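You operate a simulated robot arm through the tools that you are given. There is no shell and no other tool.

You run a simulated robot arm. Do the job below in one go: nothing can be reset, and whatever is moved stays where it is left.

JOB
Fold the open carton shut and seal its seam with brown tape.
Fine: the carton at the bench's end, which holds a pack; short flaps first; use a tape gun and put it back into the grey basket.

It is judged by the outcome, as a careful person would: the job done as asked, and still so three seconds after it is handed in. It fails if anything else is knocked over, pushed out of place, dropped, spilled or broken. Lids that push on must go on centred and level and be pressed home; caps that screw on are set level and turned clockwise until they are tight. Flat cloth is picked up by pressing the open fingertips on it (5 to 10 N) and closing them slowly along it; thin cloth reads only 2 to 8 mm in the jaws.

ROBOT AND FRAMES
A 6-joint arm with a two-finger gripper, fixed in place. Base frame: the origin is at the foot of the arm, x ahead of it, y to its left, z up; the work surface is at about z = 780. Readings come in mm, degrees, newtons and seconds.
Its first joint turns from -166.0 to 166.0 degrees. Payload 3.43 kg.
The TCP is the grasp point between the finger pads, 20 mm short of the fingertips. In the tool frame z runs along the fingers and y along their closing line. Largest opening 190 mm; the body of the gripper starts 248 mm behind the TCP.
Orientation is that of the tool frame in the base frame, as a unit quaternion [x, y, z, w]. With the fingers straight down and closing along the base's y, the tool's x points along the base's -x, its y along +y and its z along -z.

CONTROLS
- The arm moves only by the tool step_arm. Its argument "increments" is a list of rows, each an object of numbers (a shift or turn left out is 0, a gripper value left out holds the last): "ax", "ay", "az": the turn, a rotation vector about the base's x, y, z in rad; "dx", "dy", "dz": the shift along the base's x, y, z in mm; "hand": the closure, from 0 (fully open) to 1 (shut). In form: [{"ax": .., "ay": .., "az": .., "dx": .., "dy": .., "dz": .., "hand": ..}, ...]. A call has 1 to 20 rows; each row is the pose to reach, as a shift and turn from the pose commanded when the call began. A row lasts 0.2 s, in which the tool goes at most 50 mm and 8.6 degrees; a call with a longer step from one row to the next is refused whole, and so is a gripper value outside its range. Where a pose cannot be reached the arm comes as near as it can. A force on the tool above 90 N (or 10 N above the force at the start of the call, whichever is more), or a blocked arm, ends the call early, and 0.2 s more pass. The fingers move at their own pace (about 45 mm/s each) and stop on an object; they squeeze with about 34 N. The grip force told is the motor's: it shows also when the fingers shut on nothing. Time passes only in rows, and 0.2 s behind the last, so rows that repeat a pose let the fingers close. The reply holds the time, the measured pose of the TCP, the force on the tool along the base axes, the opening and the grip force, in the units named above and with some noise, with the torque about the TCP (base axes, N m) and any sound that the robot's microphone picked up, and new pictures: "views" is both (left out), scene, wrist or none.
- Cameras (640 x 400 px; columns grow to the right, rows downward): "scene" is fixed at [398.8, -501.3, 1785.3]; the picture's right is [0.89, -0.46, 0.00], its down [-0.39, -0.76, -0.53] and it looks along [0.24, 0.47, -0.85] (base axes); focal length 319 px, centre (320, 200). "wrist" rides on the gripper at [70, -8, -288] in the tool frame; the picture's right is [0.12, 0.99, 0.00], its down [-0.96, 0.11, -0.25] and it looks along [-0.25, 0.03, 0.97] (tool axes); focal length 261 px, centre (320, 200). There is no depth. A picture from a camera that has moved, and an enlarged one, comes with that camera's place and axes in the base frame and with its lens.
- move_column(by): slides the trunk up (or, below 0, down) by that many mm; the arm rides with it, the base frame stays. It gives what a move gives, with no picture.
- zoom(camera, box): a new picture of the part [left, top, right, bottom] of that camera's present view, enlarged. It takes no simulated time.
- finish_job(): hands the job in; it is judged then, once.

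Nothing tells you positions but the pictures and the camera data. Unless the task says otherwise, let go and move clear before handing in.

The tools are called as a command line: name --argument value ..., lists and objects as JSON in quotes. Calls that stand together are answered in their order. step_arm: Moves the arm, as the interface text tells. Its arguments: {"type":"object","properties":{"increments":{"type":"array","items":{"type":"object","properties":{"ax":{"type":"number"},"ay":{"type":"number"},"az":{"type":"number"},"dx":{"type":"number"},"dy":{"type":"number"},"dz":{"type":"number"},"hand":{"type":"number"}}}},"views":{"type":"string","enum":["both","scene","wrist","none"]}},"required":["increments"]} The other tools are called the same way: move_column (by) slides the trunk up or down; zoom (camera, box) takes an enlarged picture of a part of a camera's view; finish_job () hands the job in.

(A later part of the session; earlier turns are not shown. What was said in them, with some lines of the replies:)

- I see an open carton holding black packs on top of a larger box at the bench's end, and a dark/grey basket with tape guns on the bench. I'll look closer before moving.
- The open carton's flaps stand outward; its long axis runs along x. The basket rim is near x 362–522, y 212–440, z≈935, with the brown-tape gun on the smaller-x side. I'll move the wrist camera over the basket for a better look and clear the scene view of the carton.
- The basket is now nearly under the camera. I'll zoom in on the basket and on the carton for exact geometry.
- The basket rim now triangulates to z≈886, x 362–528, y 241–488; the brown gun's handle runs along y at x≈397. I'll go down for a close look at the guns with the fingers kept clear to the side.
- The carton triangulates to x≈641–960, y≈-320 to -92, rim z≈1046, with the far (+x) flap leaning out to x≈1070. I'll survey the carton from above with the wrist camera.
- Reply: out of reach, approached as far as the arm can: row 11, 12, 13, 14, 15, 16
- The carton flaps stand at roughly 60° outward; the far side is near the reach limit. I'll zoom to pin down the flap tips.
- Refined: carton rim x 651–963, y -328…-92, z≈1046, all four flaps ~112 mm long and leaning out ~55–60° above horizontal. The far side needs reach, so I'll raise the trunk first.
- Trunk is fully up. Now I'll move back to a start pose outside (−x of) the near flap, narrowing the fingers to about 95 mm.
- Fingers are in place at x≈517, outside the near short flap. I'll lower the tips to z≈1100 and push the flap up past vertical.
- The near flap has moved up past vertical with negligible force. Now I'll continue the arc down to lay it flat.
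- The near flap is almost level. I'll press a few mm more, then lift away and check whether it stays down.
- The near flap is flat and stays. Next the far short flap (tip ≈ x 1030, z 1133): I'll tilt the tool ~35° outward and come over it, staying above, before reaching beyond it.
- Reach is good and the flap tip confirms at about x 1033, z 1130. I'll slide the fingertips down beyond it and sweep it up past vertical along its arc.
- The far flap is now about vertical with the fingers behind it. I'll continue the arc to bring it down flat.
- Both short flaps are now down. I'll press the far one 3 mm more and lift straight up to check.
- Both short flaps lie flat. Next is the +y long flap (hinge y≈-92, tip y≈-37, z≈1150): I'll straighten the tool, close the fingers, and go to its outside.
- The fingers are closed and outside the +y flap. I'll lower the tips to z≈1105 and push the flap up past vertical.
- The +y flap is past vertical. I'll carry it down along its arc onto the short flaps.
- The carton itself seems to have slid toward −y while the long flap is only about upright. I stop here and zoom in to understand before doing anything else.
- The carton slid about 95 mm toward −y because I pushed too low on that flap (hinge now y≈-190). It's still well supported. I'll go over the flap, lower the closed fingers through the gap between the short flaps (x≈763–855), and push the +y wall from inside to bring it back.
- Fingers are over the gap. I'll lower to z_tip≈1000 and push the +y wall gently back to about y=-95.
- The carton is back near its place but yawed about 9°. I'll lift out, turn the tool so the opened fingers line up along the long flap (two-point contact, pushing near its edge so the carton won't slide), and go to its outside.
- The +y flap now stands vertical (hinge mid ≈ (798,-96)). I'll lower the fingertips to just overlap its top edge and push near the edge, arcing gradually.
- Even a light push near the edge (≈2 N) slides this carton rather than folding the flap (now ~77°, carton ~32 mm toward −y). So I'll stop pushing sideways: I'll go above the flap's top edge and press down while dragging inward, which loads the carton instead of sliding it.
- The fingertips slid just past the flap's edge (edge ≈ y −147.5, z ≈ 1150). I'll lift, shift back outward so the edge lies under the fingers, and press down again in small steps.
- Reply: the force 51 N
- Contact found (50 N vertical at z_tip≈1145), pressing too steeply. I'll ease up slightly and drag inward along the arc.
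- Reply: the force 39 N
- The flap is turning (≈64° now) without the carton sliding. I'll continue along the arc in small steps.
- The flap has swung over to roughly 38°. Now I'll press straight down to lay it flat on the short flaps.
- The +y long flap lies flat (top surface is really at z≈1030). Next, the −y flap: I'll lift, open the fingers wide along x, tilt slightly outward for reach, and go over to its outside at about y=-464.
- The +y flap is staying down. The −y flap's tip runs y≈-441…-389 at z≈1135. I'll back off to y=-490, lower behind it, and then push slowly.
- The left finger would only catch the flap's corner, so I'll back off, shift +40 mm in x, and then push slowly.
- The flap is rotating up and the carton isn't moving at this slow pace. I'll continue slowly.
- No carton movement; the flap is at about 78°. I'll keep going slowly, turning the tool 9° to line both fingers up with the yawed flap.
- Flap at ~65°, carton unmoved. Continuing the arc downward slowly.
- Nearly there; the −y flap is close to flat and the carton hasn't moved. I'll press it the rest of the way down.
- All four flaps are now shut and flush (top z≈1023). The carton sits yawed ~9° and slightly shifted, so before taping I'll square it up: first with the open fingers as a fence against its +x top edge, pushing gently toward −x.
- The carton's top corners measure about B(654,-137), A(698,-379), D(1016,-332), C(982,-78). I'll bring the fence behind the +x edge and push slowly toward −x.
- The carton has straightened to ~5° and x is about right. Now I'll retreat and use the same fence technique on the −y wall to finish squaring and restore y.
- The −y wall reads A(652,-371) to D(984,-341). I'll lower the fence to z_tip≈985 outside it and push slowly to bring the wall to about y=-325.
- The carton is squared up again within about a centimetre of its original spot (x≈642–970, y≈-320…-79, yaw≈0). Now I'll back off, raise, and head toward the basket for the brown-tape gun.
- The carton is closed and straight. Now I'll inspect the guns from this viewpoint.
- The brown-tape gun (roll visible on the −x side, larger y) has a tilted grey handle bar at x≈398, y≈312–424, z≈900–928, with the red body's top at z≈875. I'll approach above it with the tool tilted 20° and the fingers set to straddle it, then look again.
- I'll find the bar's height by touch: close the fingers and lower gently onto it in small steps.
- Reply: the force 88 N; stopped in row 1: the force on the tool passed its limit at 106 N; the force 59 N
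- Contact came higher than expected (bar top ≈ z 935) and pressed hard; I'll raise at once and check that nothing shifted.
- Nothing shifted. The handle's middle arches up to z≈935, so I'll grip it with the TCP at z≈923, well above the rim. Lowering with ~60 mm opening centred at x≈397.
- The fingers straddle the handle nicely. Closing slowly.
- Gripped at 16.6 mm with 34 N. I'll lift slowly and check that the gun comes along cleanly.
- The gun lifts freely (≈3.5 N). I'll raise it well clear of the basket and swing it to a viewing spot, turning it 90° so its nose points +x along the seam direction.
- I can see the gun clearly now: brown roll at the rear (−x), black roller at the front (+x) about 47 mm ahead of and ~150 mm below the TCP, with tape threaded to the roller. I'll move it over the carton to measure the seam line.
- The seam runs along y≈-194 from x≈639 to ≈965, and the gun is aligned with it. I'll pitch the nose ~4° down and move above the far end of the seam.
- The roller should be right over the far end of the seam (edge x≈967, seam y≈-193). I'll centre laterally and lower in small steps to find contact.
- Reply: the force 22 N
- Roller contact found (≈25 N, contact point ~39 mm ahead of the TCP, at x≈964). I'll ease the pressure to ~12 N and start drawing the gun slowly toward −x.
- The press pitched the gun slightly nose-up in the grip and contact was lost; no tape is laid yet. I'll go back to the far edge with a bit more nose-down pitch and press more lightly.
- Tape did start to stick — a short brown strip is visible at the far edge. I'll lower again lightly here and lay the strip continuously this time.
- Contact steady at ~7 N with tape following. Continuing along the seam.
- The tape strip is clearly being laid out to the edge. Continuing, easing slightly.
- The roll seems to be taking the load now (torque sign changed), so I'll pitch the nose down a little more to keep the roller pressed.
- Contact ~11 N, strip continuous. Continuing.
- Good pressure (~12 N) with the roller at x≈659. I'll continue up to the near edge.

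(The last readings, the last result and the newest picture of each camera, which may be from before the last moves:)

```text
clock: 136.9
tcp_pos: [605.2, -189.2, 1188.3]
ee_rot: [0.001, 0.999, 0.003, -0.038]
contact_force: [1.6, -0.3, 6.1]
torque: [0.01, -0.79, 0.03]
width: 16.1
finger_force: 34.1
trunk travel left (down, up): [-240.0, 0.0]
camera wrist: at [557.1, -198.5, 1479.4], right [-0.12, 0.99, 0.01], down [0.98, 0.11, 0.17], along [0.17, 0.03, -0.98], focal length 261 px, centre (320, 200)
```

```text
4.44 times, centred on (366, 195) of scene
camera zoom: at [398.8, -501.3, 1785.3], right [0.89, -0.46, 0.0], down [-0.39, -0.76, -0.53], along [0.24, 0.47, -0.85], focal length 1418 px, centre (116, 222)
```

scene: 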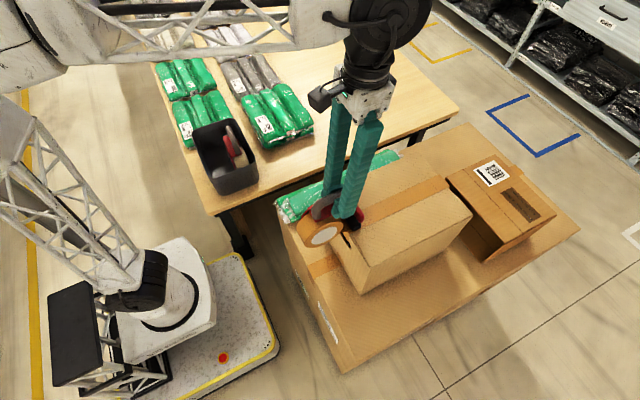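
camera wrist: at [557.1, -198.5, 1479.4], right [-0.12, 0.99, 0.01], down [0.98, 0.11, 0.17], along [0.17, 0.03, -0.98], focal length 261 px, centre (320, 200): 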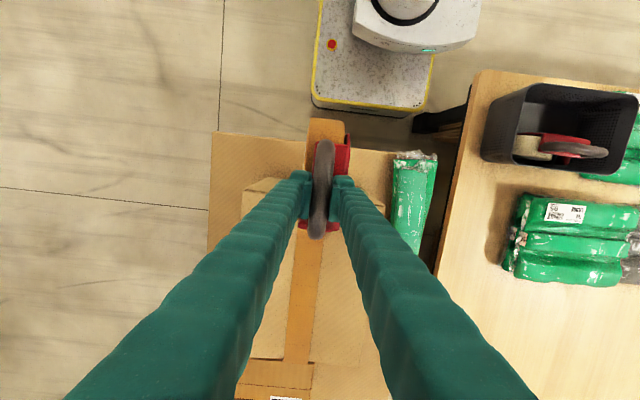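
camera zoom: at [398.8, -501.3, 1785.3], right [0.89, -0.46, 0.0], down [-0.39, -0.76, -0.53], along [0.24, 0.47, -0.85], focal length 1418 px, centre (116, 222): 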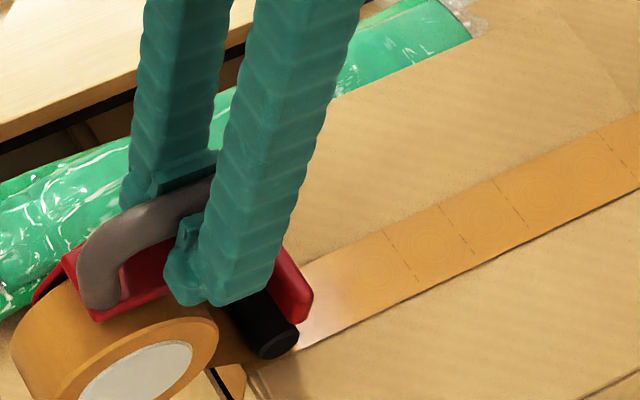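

The strip now runs continuously along the seam to the near edge. I'll carry the roller ~15 mm past the edge and dip slightly to lap the end of the tape over it.

step_arm --increments '[{"dx": -5}, {"dx": -10}, {"dx": -15, "dz": -1}, {"dx": -19, "dz": -4}, {"dx": -19, "dz": -8}, {"dx": -16, "dz": -9}]' --views "none"

zoom --camera "scene" --box '[310, 160, 406, 240]'

```text
clock: 138.3
tcp_pos: [588.6, -190.4, 1180.6]
ee_rot: [0.001, 0.999, 0.001, -0.037]
contact_force: [-11.2, -0.4, 26.0]
torque: [-0.01, 0.01, -0.05]
width: 15.7
finger_force: 34.3
trunk travel left (down, up): [-240.0, 0.0]
```

```text
5.00 times, centred on (358, 200) of scene
camera zoom: at [398.8, -501.3, 1785.3], right [0.89, -0.46, 0.0], down [-0.39, -0.76, -0.53], along [0.24, 0.47, -0.85], focal length 1595 px, centre (130, 200)
```

zoom: 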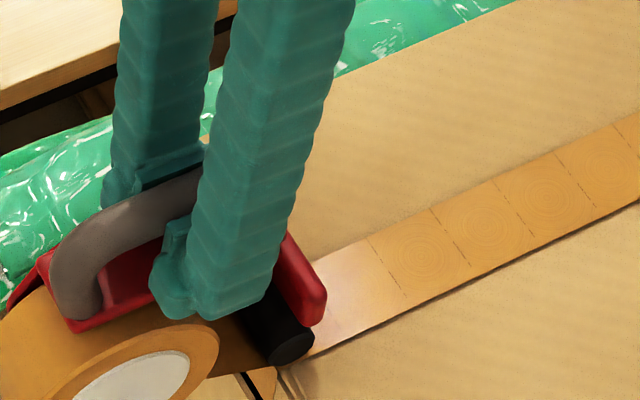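

The roller is pressing on the edge itself; I'll lift a little, move a bit further past, and check the strip.

step_arm --increments '[{"dz": 5}, {"dx": -3, "dz": 9}, {"dx": -8, "dz": 9}, {"dx": -14, "dz": 9}]' --views "both"

zoom --camera "scene" --box '[310, 160, 406, 240]'

zoom --camera "wrist" --box '[200, 100, 440, 300]'

```text
clock: 139.3
tcp_pos: [575.0, -189.9, 1188.6]
ee_rot: [0.001, 0.999, 0.003, -0.038]
contact_force: [0.4, 0.4, -3.8]
torque: [-0.02, -0.03, 0.01]
width: 15.8
finger_force: 33.4
trunk travel left (down, up): [-240.0, 0.0]
camera wrist: at [527.2, -198.9, 1479.3], right [-0.12, 0.99, 0.01], down [0.98, 0.11, 0.17], along [0.17, 0.03, -0.98], focal length 261 px, centre (320, 200)
```

scene: 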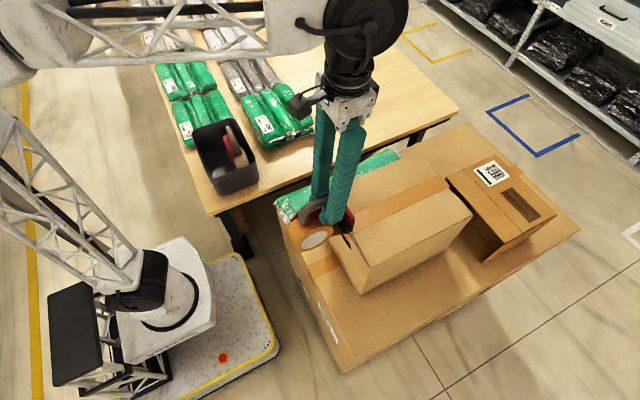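
wrist: 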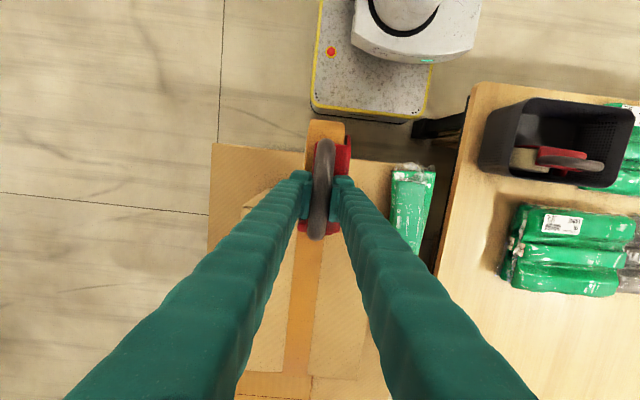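

```text
5.00 times, centred on (358, 200) of scene
camera zoom: at [398.8, -501.3, 1785.3], right [0.89, -0.46, 0.0], down [-0.39, -0.76, -0.53], along [0.24, 0.47, -0.85], focal length 1595 px, centre (130, 200)
```

zoom: 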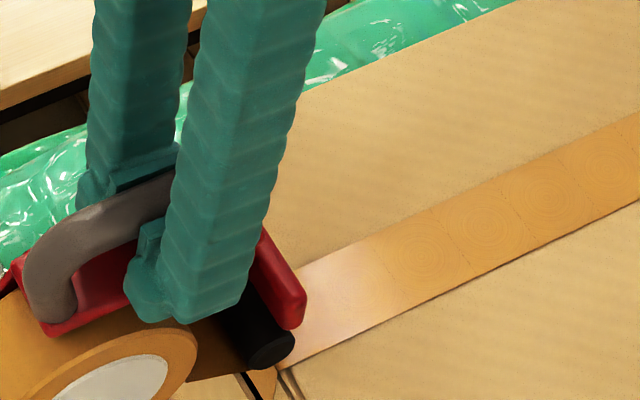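

```text
2.00 times, centred on (320, 200) of wrist
camera zoom: at [527.2, -198.9, 1479.3], right [-0.12, 0.99, 0.01], down [0.98, 0.11, 0.17], along [0.17, 0.03, -0.98], focal length 521 px, centre (320, 200)
```

zoom: 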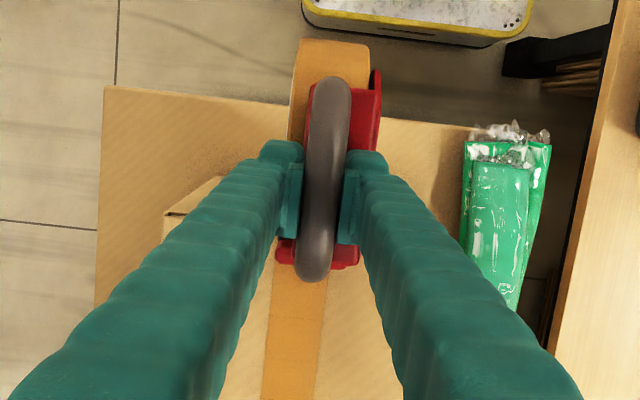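

The strip reaches the near edge. I'll lift the gun clear and inspect the whole seam.

step_arm --increments '[{"dx": -5, "dz": 15}, {"dx": -15, "dz": 50}, {"dx": -30, "dz": 90}, {"dx": -50, "dz": 120}, {"dx": -80, "dy": 20, "dz": 130}, {"dx": -100, "dy": 60, "dz": 130}]' --views "both"

zoom --camera "scene" --box '[310, 150, 490, 300]'

zoom --camera "scene" --box '[320, 170, 416, 250]'

zoom --camera "scene" --box '[390, 150, 486, 230]'

```text
clock: 140.7
tcp_pos: [476.5, -133.8, 1317.8]
ee_rot: [0.001, 0.999, 0.002, -0.038]
contact_force: [1.0, -0.5, -3.0]
torque: [0.13, 0.05, 0.0]
width: 15.5
finger_force: 33.9
trunk travel left (down, up): [-240.0, 0.0]
camera wrist: at [428.0, -142.6, 1609.5], right [-0.12, 0.99, 0.01], down [0.98, 0.11, 0.17], along [0.17, 0.03, -0.98], focal length 261 px, centre (320, 200)
```

scene: 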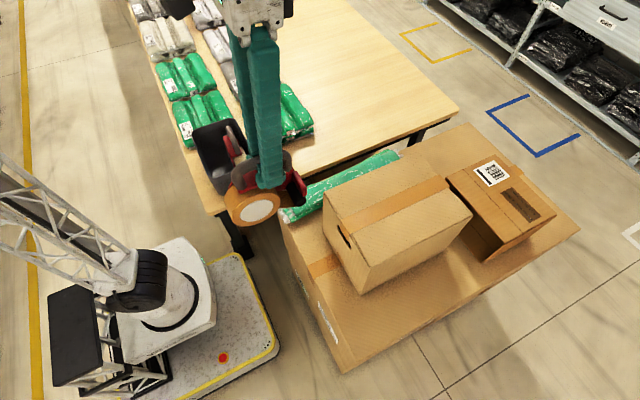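
wrist: 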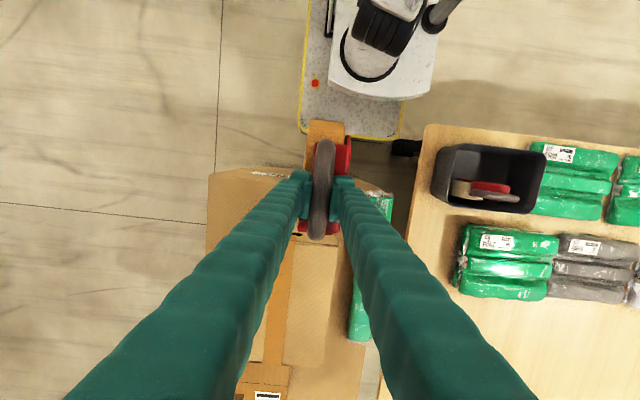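

```text
2.67 times, centred on (400, 225) of scene
camera zoom: at [398.8, -501.3, 1785.3], right [0.89, -0.46, 0.0], down [-0.39, -0.76, -0.53], along [0.24, 0.47, -0.85], focal length 851 px, centre (107, 133)
```

zoom: 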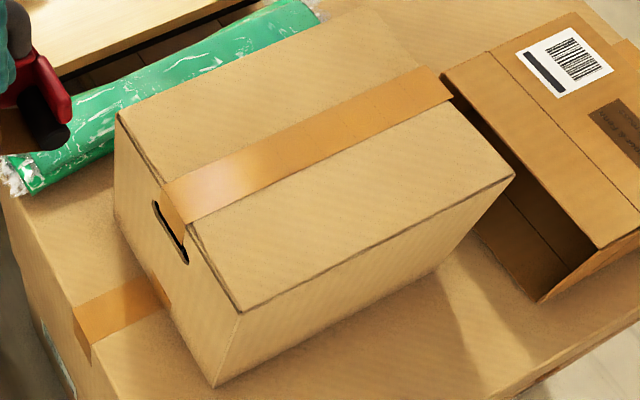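

```text
5.00 times, centred on (368, 210) of scene
camera zoom: at [398.8, -501.3, 1785.3], right [0.89, -0.46, 0.0], down [-0.39, -0.76, -0.53], along [0.24, 0.47, -0.85], focal length 1595 px, centre (80, 150)
```

zoom: 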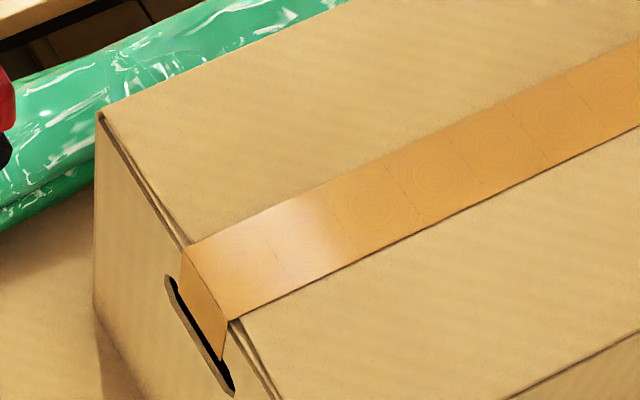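

```text
5.00 times, centred on (438, 190) of scene
camera zoom: at [398.8, -501.3, 1785.3], right [0.89, -0.46, 0.0], down [-0.39, -0.76, -0.53], along [0.24, 0.47, -0.85], focal length 1595 px, centre (-270, 250)
```

zoom: 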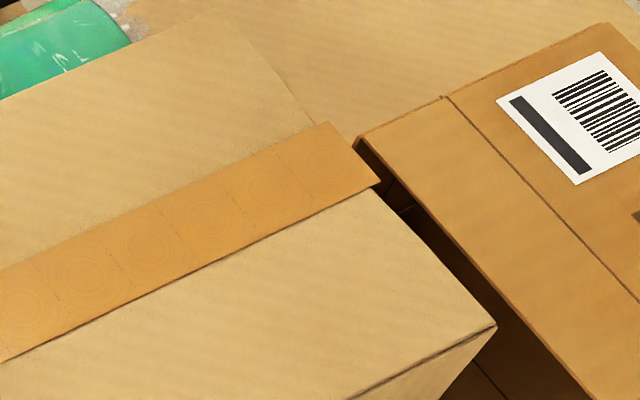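

The seam is fully taped end to end, with the tape lapped over the near end and reaching over the far edge. Now I'll look at how the gun sits in the grip before returning it to the basket.

zoom --camera "scene" --box '[200, 130, 328, 240]'

zoom --camera "wrist" --box '[240, 100, 400, 260]'

```text
3.64 times, centred on (264, 185) of scene
camera zoom: at [398.8, -501.3, 1785.3], right [0.89, -0.46, 0.0], down [-0.39, -0.76, -0.53], along [0.24, 0.47, -0.85], focal length 1160 px, centre (524, 254)
```

zoom: 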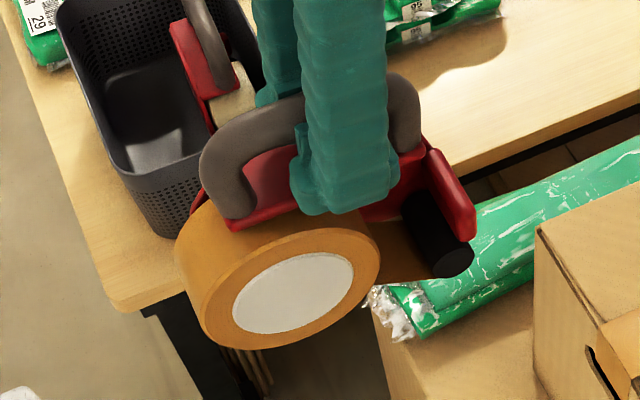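

```text
2.50 times, centred on (320, 180) of wrist
camera zoom: at [428.0, -142.6, 1609.5], right [-0.12, 0.99, 0.01], down [0.98, 0.11, 0.17], along [0.17, 0.03, -0.98], focal length 652 px, centre (320, 250)
```

zoom: 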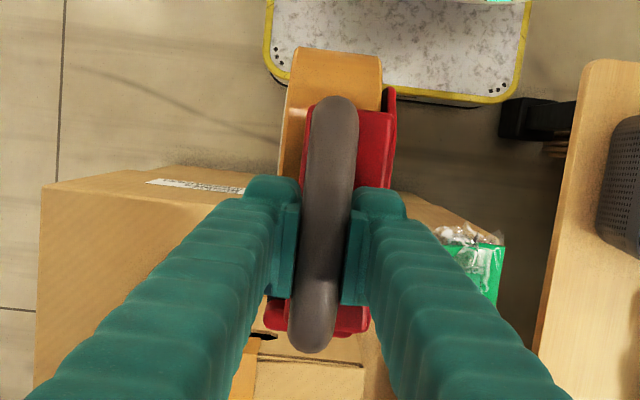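

The gun hangs about level. I'll carry it back above the basket, turning it 90° to its original orientation on the way, staying high.

step_arm --increments '[{"dx": 12, "dy": 40, "dz": -12}, {"dx": 25, "dy": 80, "dz": -25}, {"dx": 35, "dy": 118, "dz": -40}, {"dx": 40, "dy": 150, "dz": -55}, {"dx": 30, "dy": 178, "dz": -60, "az": -0.131}, {"dx": 20, "dy": 207, "dz": -66, "az": -0.262}, {"dx": 10, "dy": 235, "dz": -71, "az": -0.393}, {"dx": 0, "dy": 264, "dz": -77, "az": -0.524}, {"dx": -10, "dy": 292, "dz": -82, "az": -0.655}, {"dx": -20, "dy": 321, "dz": -88, "az": -0.786}, {"dx": -30, "dy": 349, "dz": -93, "az": -0.916}, {"dx": -40, "dy": 378, "dz": -98, "az": -1.047}, {"dx": -50, "dy": 406, "dz": -104, "az": -1.178}, {"dx": -60, "dy": 434, "dz": -109, "az": -1.309}, {"dx": -70, "dy": 463, "dz": -115, "az": -1.44}, {"dx": -80, "dy": 491.4, "dz": -120, "az": -1.571}, {"dx": -80, "dy": 491.4, "dz": -120, "az": -1.571}]' --views "both"

zoom --camera "wrist" --box '[220, 40, 440, 240]'

zoom --camera "scene" --box '[130, 30, 290, 200]'

```text
clock: 144.3
tcp_pos: [395.2, 362.4, 1198.2]
ee_rot: [0.708, 0.706, 0.028, -0.025]
contact_force: [-0.4, 0.5, -2.4]
torque: [-0.09, 0.02, -0.02]
width: 15.7
finger_force: 34.1
trunk travel left (down, up): [-240.0, 0.0]
camera wrist: at [386.2, 411.1, 1489.2], right [0.99, 0.12, 0.01], down [0.11, -0.98, 0.18], along [0.03, -0.17, -0.98], focal length 261 px, centre (320, 200)
```

scene: 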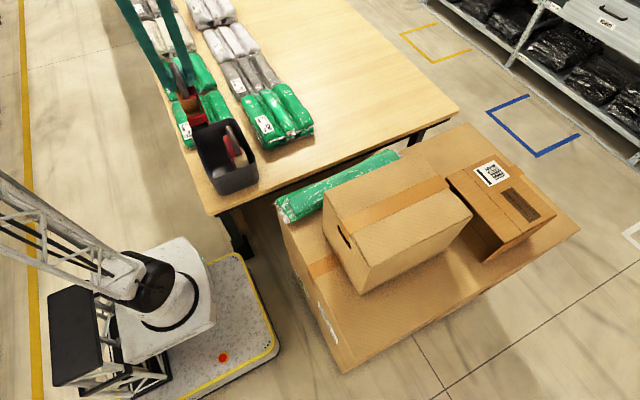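
wrist: 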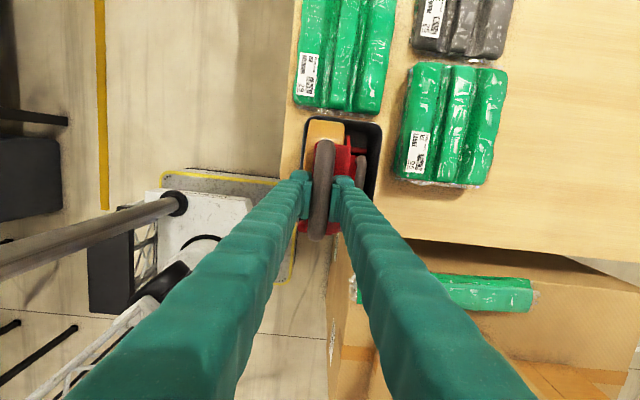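

```text
2.00 times, centred on (330, 140) of wrist
camera zoom: at [386.2, 411.1, 1489.2], right [0.99, 0.12, 0.01], down [0.11, -0.98, 0.18], along [0.03, -0.17, -0.98], focal length 521 px, centre (300, 320)
```

zoom: 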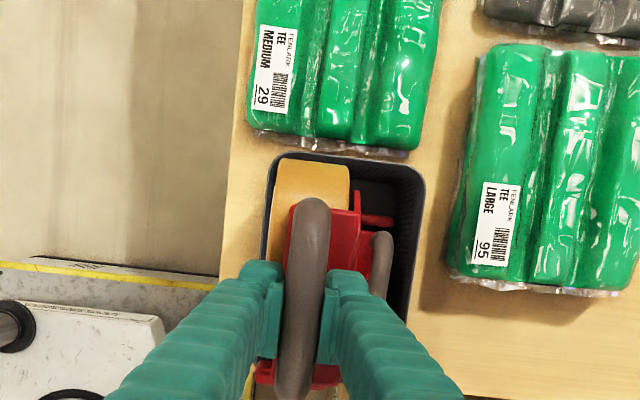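

```text
2.35 times, centred on (210, 115) of scene
camera zoom: at [398.8, -501.3, 1785.3], right [0.89, -0.46, 0.0], down [-0.39, -0.76, -0.53], along [0.24, 0.47, -0.85], focal length 750 px, centre (579, 400)
```

zoom: 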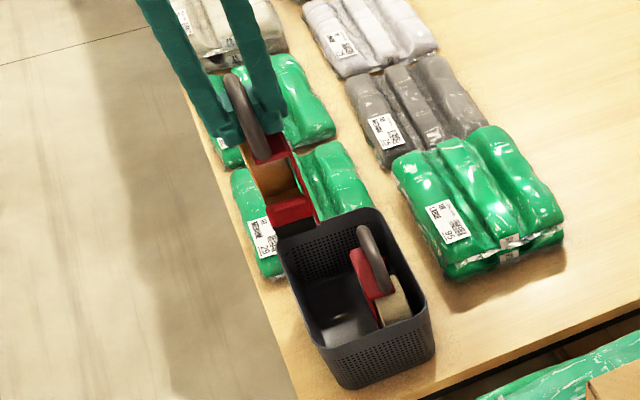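

Aligned above the basket. I'll lower the gun into its old slot, first to just above the floor.

step_arm --increments '[{"dx": 2, "dy": -4.8, "dz": -40}, {"dx": 2.8, "dy": -4.8, "dz": -80}, {"dx": 2.8, "dy": -4.8, "dz": -120}, {"dx": 2.8, "dy": -4.8, "dz": -155}, {"dx": 2.8, "dy": -4.8, "dz": -185}, {"dx": 2.8, "dy": -4.8, "dz": -210}, {"dx": 2.8, "dy": -4.8, "dz": -230}, {"dx": 2.8, "dy": -4.8, "dz": -246}]' --views "both"

zoom --camera "wrist" --box '[220, 60, 440, 260]'

zoom --camera "scene" --box '[150, 70, 290, 200]'

```text
clock: 146.1
tcp_pos: [400.0, 357.7, 951.1]
ee_rot: [0.707, 0.706, 0.028, -0.026]
contact_force: [0.6, 0.9, -3.1]
torque: [-0.06, -0.06, -0.02]
width: 15.5
finger_force: 33.9
trunk travel left (down, up): [-240.0, 0.0]
camera wrist: at [390.3, 406.1, 1243.0], right [0.99, 0.12, 0.01], down [0.11, -0.98, 0.18], along [0.03, -0.17, -0.98], focal length 261 px, centre (320, 200)
```

scene: 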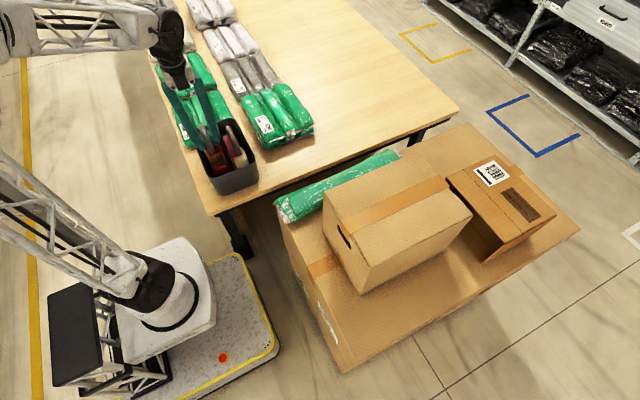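
wrist: 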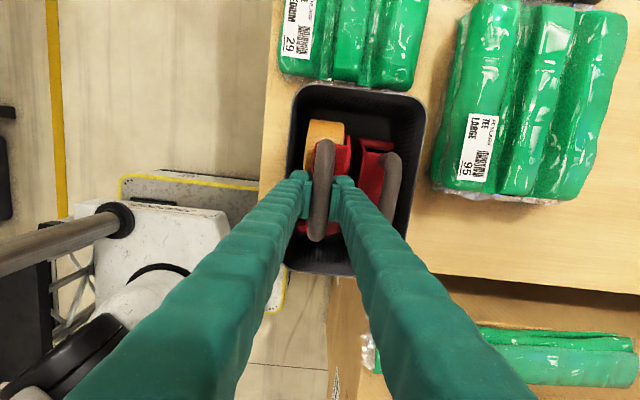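

```text
2.00 times, centred on (330, 160) of wrist
camera zoom: at [390.3, 406.1, 1243.0], right [0.99, 0.12, 0.01], down [0.11, -0.98, 0.18], along [0.03, -0.17, -0.98], focal length 521 px, centre (300, 280)
```

zoom: 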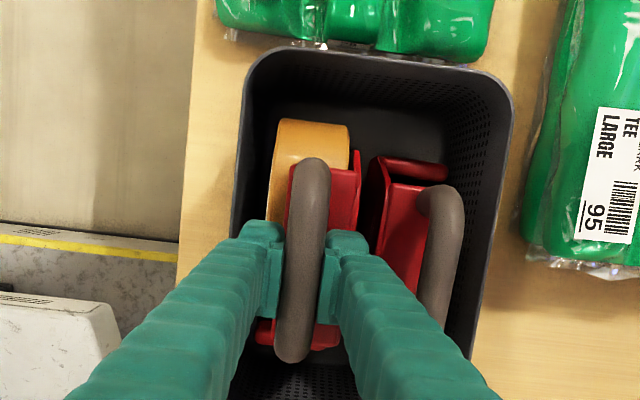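

```text
3.08 times, centred on (220, 135) of scene
camera zoom: at [398.8, -501.3, 1785.3], right [0.89, -0.46, 0.0], down [-0.39, -0.76, -0.53], along [0.24, 0.47, -0.85], focal length 981 px, centre (628, 400)
```

zoom: 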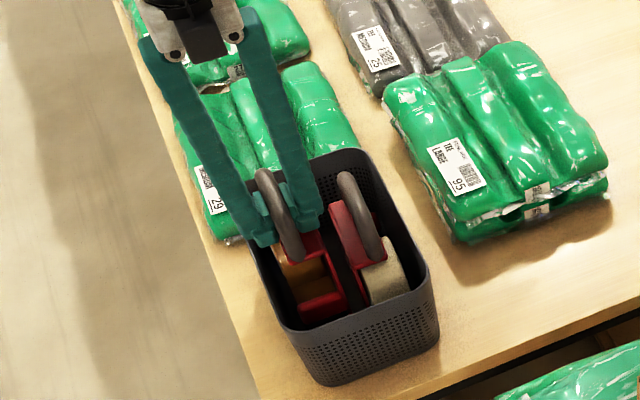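

The gun is inside the basket, free of the walls. Lowering the last bit in small steps until it touches the floor.

step_arm --increments '[{"dz": -6}, {"dz": -12}, {"dz": -16}, {"dz": -19}]' --views "none"

step_arm --increments '[{"dz": -2}, {"dz": -4}]' --views "none"

```text
clock: 147.1
tcp_pos: [399.5, 357.6, 932.6]
ee_rot: [0.707, 0.706, 0.028, -0.025]
contact_force: [-0.2, -0.3, -2.9]
torque: [-0.09, 0.01, 0.02]
width: 15.7
finger_force: 33.8
trunk travel left (down, up): [-240.0, 0.0]
```

```text
clock: 147.7
tcp_pos: [398.3, 357.3, 928.9]
ee_rot: [0.708, 0.706, 0.027, -0.026]
contact_force: [-0.2, 0.2, -2.6]
torque: [-0.04, 0.0, 0.01]
width: 15.5
finger_force: 34.1
trunk travel left (down, up): [-240.0, 0.0]
```

step_arm --increments '[{"dz": -2}, {"dz": -4}]' --views "none"

step_arm --increments '[{"dz": -1.5}, {"dz": -3}]' --views "none"

```text
clock: 148.3
tcp_pos: [400.5, 357.6, 926.6]
ee_rot: [0.707, 0.706, 0.027, -0.025]
contact_force: [-0.1, 0.1, -4.5]
torque: [-0.06, 0.04, 0.04]
width: 15.7
finger_force: 33.9
trunk travel left (down, up): [-240.0, 0.0]
```

```text
clock: 148.9
tcp_pos: [399.0, 358.4, 922.5]
ee_rot: [0.707, 0.706, 0.029, -0.025]
contact_force: [0.8, -0.5, -2.6]
torque: [-0.06, 0.04, -0.02]
width: 15.6
finger_force: 34.4
trunk travel left (down, up): [-240.0, 0.0]
```

step_arm --increments '[{"dz": -1.5}, {"dz": -3}]' --views "none"

step_arm --increments '[{"dz": -1.5}, {"dz": -3}]' --views "wrist"

zoom --camera "wrist" --box '[220, 60, 440, 260]'

zoom --camera "scene" --box '[150, 70, 290, 200]'

```text
clock: 149.5
tcp_pos: [399.1, 357.1, 920.1]
ee_rot: [0.707, 0.706, 0.028, -0.025]
contact_force: [-0.5, -0.2, -2.5]
torque: [-0.07, -0.01, -0.01]
width: 15.6
finger_force: 34.1
trunk travel left (down, up): [-240.0, 0.0]
```

```text
clock: 150.1
tcp_pos: [399.8, 358.1, 918.3]
ee_rot: [0.708, 0.705, 0.027, -0.025]
contact_force: [-0.2, -0.2, -3.4]
torque: [-0.09, -0.01, 0.01]
width: 15.4
finger_force: 33.9
trunk travel left (down, up): [-240.0, 0.0]
camera wrist: at [390.4, 405.8, 1208.7], right [0.99, 0.12, 0.01], down [0.11, -0.98, 0.18], along [0.03, -0.17, -0.98], focal length 261 px, centre (320, 200)
```

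wrist: 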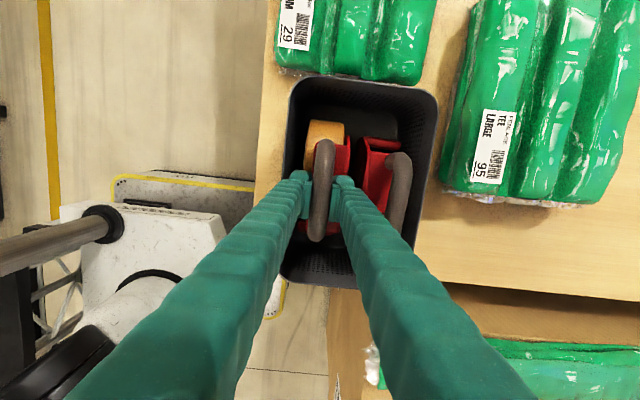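

```text
2.00 times, centred on (330, 160) of wrist
camera zoom: at [390.4, 405.8, 1208.7], right [0.99, 0.12, 0.01], down [0.11, -0.98, 0.18], along [0.03, -0.17, -0.98], focal length 521 px, centre (300, 280)
```

zoom: 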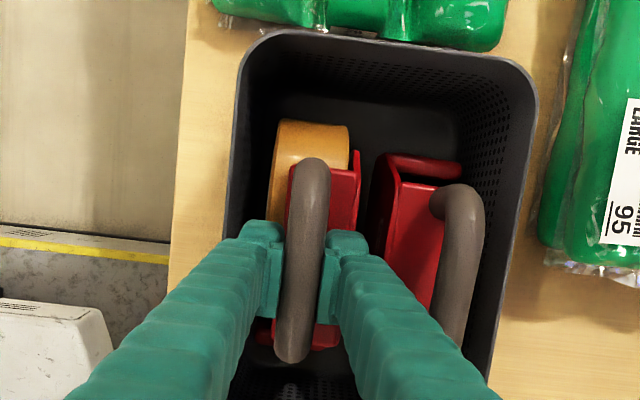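

```text
3.08 times, centred on (220, 135) of scene
camera zoom: at [398.8, -501.3, 1785.3], right [0.89, -0.46, 0.0], down [-0.39, -0.76, -0.53], along [0.24, 0.47, -0.85], focal length 981 px, centre (628, 400)
```

zoom: 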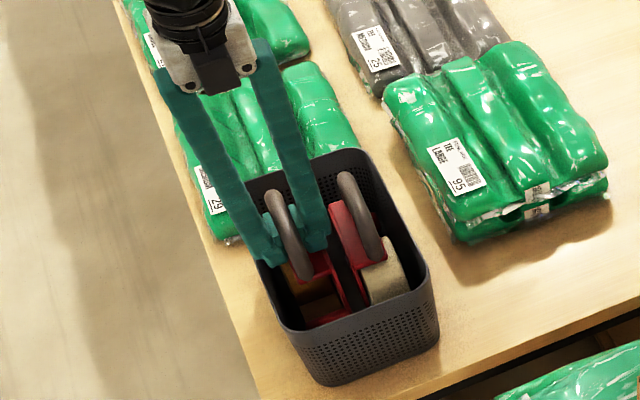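

step_arm --increments '[{"dz": -1.5}, {"dz": -3}]' --views "none"

step_arm --increments '[{"dz": -1.5}, {"dz": -3}]' --views "none"

```text
clock: 150.7
tcp_pos: [398.4, 357.7, 914.8]
ee_rot: [0.707, 0.706, 0.027, -0.025]
contact_force: [0.0, -0.4, -3.2]
torque: [-0.07, 0.01, 0.0]
width: 15.6
finger_force: 33.6
trunk travel left (down, up): [-240.0, 0.0]
```

```text
clock: 151.3
tcp_pos: [399.2, 357.3, 910.7]
ee_rot: [0.708, 0.706, 0.028, -0.024]
contact_force: [-1.2, -0.9, 3.5]
torque: [0.06, 0.04, 0.0]
width: 15.7
finger_force: 33.8
trunk travel left (down, up): [-240.0, 0.0]
```

zoom --camera "scene" --box '[170, 90, 280, 200]'

zoom --camera "wrist" --box '[240, 80, 400, 260]'

```text
3.64 times, centred on (225, 145) of scene
camera zoom: at [398.8, -501.3, 1785.3], right [0.89, -0.46, 0.0], down [-0.39, -0.76, -0.53], along [0.24, 0.47, -0.85], focal length 1160 px, centre (666, 400)
```

zoom: 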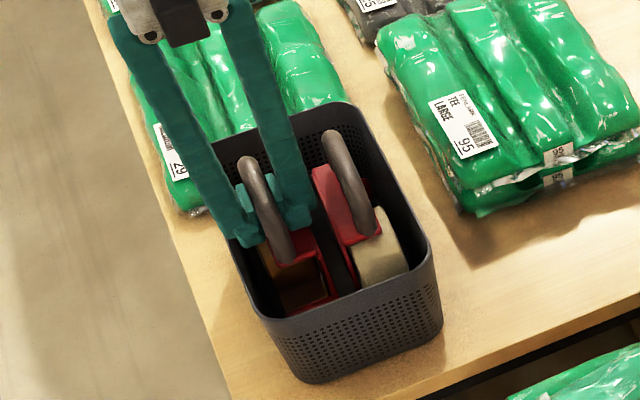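

```text
2.22 times, centred on (320, 170) of wrist
camera zoom: at [389.5, 405.2, 1202.6], right [0.99, 0.12, 0.01], down [0.11, -0.98, 0.17], along [0.03, -0.17, -0.98], focal length 579 px, centre (320, 267)
```

zoom: 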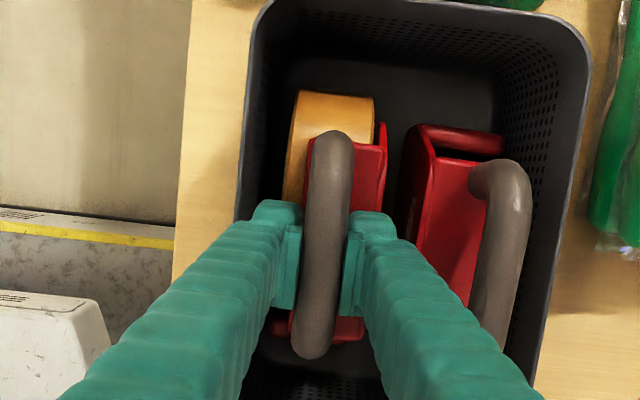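

The gun is resting on the basket floor upright. I'll open just enough to free the handle, then rise straight up.

step_arm --increments '[{"hand": 0.9}, {"hand": 0.87}, {"hand": 0.84}, {"hand": 0.82}, {"hand": 0.82}]' --views "both"

zoom --camera "scene" --box '[170, 90, 280, 200]'

zoom --camera "wrist" --box '[240, 80, 400, 260]'

```text
clock: 152.5
tcp_pos: [399.3, 357.9, 911.2]
ee_rot: [0.707, 0.706, 0.028, -0.025]
contact_force: [0.8, -0.1, 0.6]
torque: [0.01, -0.04, 0.01]
width: 34.2
finger_force: 0.1
trunk travel left (down, up): [-240.0, 0.0]
camera wrist: at [389.7, 405.3, 1202.1], right [0.99, 0.12, 0.01], down [0.11, -0.98, 0.18], along [0.03, -0.17, -0.98], focal length 261 px, centre (320, 200)
```

scene: 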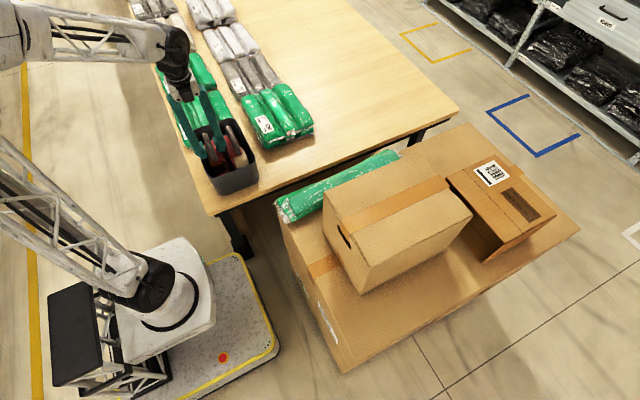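
wrist: 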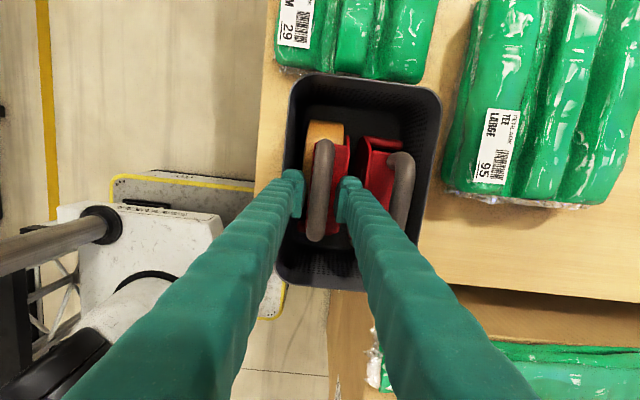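

```text
3.64 times, centred on (225, 145) of scene
camera zoom: at [398.8, -501.3, 1785.3], right [0.89, -0.46, 0.0], down [-0.39, -0.76, -0.53], along [0.24, 0.47, -0.85], focal length 1160 px, centre (666, 400)
```

zoom: 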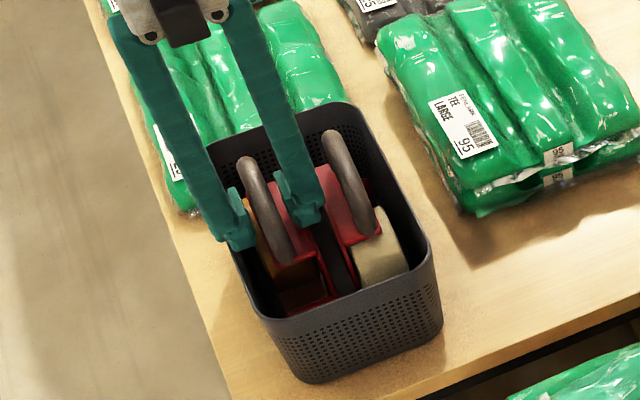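

```text
2.22 times, centred on (320, 170) of wrist
camera zoom: at [389.7, 405.3, 1202.1], right [0.99, 0.12, 0.01], down [0.11, -0.98, 0.18], along [0.03, -0.17, -0.98], focal length 579 px, centre (320, 267)
```

zoom: 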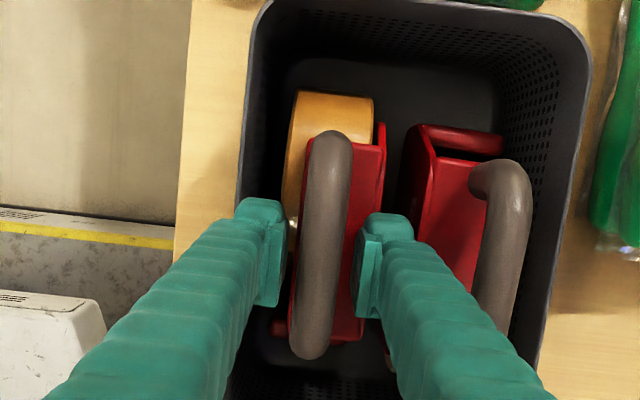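

The gun stands free in the basket. Rising straight up, then moving clear.

step_arm --increments '[{"dz": 12}, {"dz": 30}, {"dz": 65}, {"dz": 110}, {"dz": 155}, {"dz": 200}, {"dz": 240}, {"dx": 15, "dy": -30, "dz": 270}, {"dx": 30, "dy": -70, "dz": 290}, {"dx": 45, "dy": -110, "dz": 300}, {"dx": 60, "dy": -150, "dz": 300}, {"dx": 75, "dy": -190, "dz": 300}]' --views "both"

zoom --camera "scene" --box '[150, 70, 320, 220]'

zoom --camera "scene" --box '[310, 140, 510, 310]'

zoom --camera "wrist" --box '[240, 0, 640, 400]'

```text
clock: 155.1
tcp_pos: [472.5, 166.3, 1208.5]
ee_rot: [0.708, 0.705, 0.028, -0.025]
contact_force: [-1.0, 0.6, 0.7]
torque: [-0.08, -0.03, 0.03]
width: 34.3
finger_force: 0.1
trunk travel left (down, up): [-240.0, 0.0]
camera wrist: at [463.6, 215.1, 1501.1], right [0.99, 0.12, 0.01], down [0.11, -0.98, 0.18], along [0.03, -0.17, -0.98], focal length 261 px, centre (320, 200)
```

scene: 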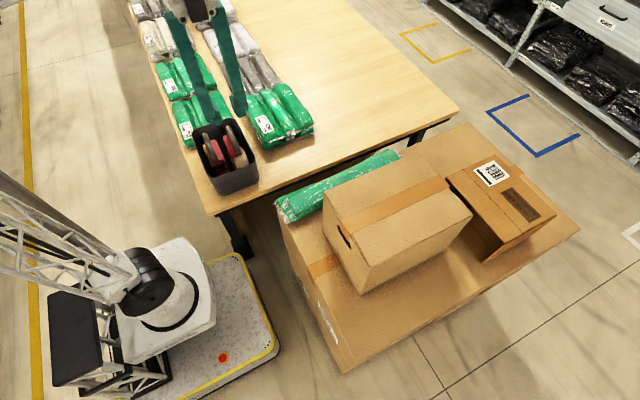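
wrist: 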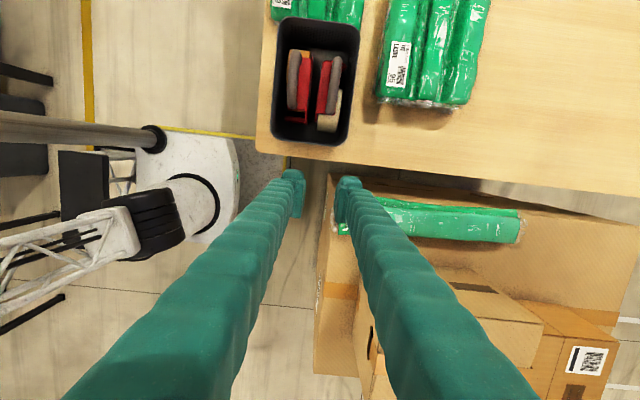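

```text
2.67 times, centred on (235, 145) of scene
camera zoom: at [398.8, -501.3, 1785.3], right [0.89, -0.46, 0.0], down [-0.39, -0.76, -0.53], along [0.24, 0.47, -0.85], focal length 851 px, centre (547, 347)
```

zoom: 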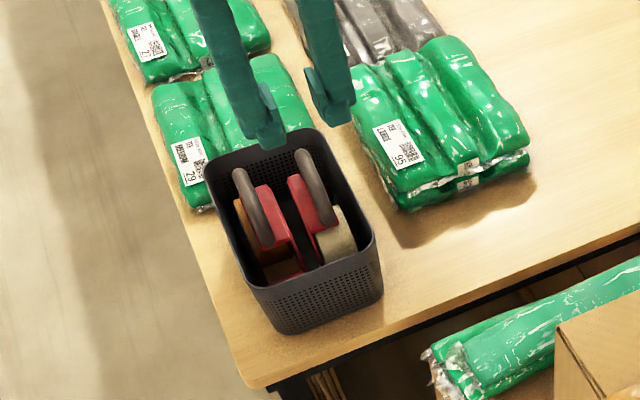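

```text
2.35 times, centred on (410, 225) of scene
camera zoom: at [398.8, -501.3, 1785.3], right [0.89, -0.46, 0.0], down [-0.39, -0.76, -0.53], along [0.24, 0.47, -0.85], focal length 750 px, centre (108, 141)
```

zoom: 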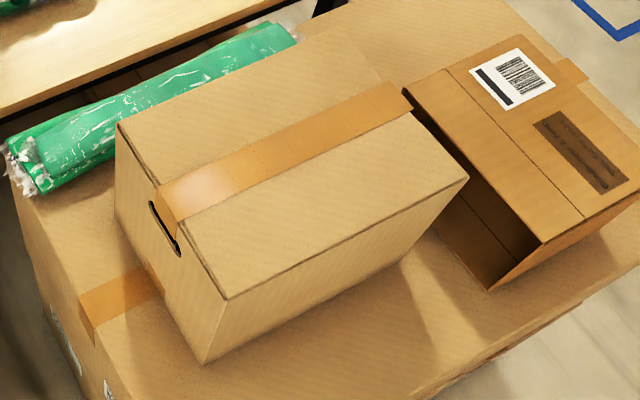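

```text
1.00 times, centred on (440, 200) of wrist (not enlarged: the box is as wide or as high as the picture)
camera zoom: at [463.6, 215.1, 1501.1], right [0.99, 0.12, 0.01], down [0.11, -0.98, 0.18], along [0.03, -0.17, -0.98], focal length 261 px, centre (200, 200)
```

zoom: 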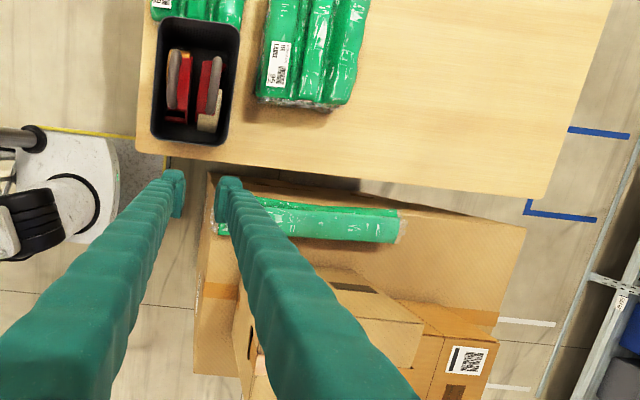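

Everything checks out: all four flaps are folded flat (short ones first), brown tape runs the full seam and laps over the end, the carton is square and near its original spot, and the brown-tape gun stands back in the grey basket. The gripper is empty and clear, so I'm handing in.

finish_job

```text
The job is handed in.
```

The carton is folded shut and its seam is sealed with brown tape, and I have handed the job in.

- **Flaps:** I folded the two short flaps first, then the two long ones. All four lie flat and flush.
- **Tape:** The strip covers the whole seam. It laps over the near end and reaches the far edge. I could see the far end only from above and the side, so I can't confirm it is stuck down past that edge. I lost roller contact several times, so the strip may be overlapping pieces; no gaps show.
- **Tape gun:** The brown-tape gun is back in the grey basket, standing upright beside the other one. While finding its handle by touch, I pressed on it with about 100 N for a moment; the gun and basket did not shift.
- **Carton position:** The carton slid about 10 cm and turned about 9° while I folded the long flaps. I pushed it back square. By my camera estimate it now sits about 2 cm from where it started, fully supported on the large box.

Nothing else appears to have been moved, dropped or knocked over. The gripper is empty and clear of the work.
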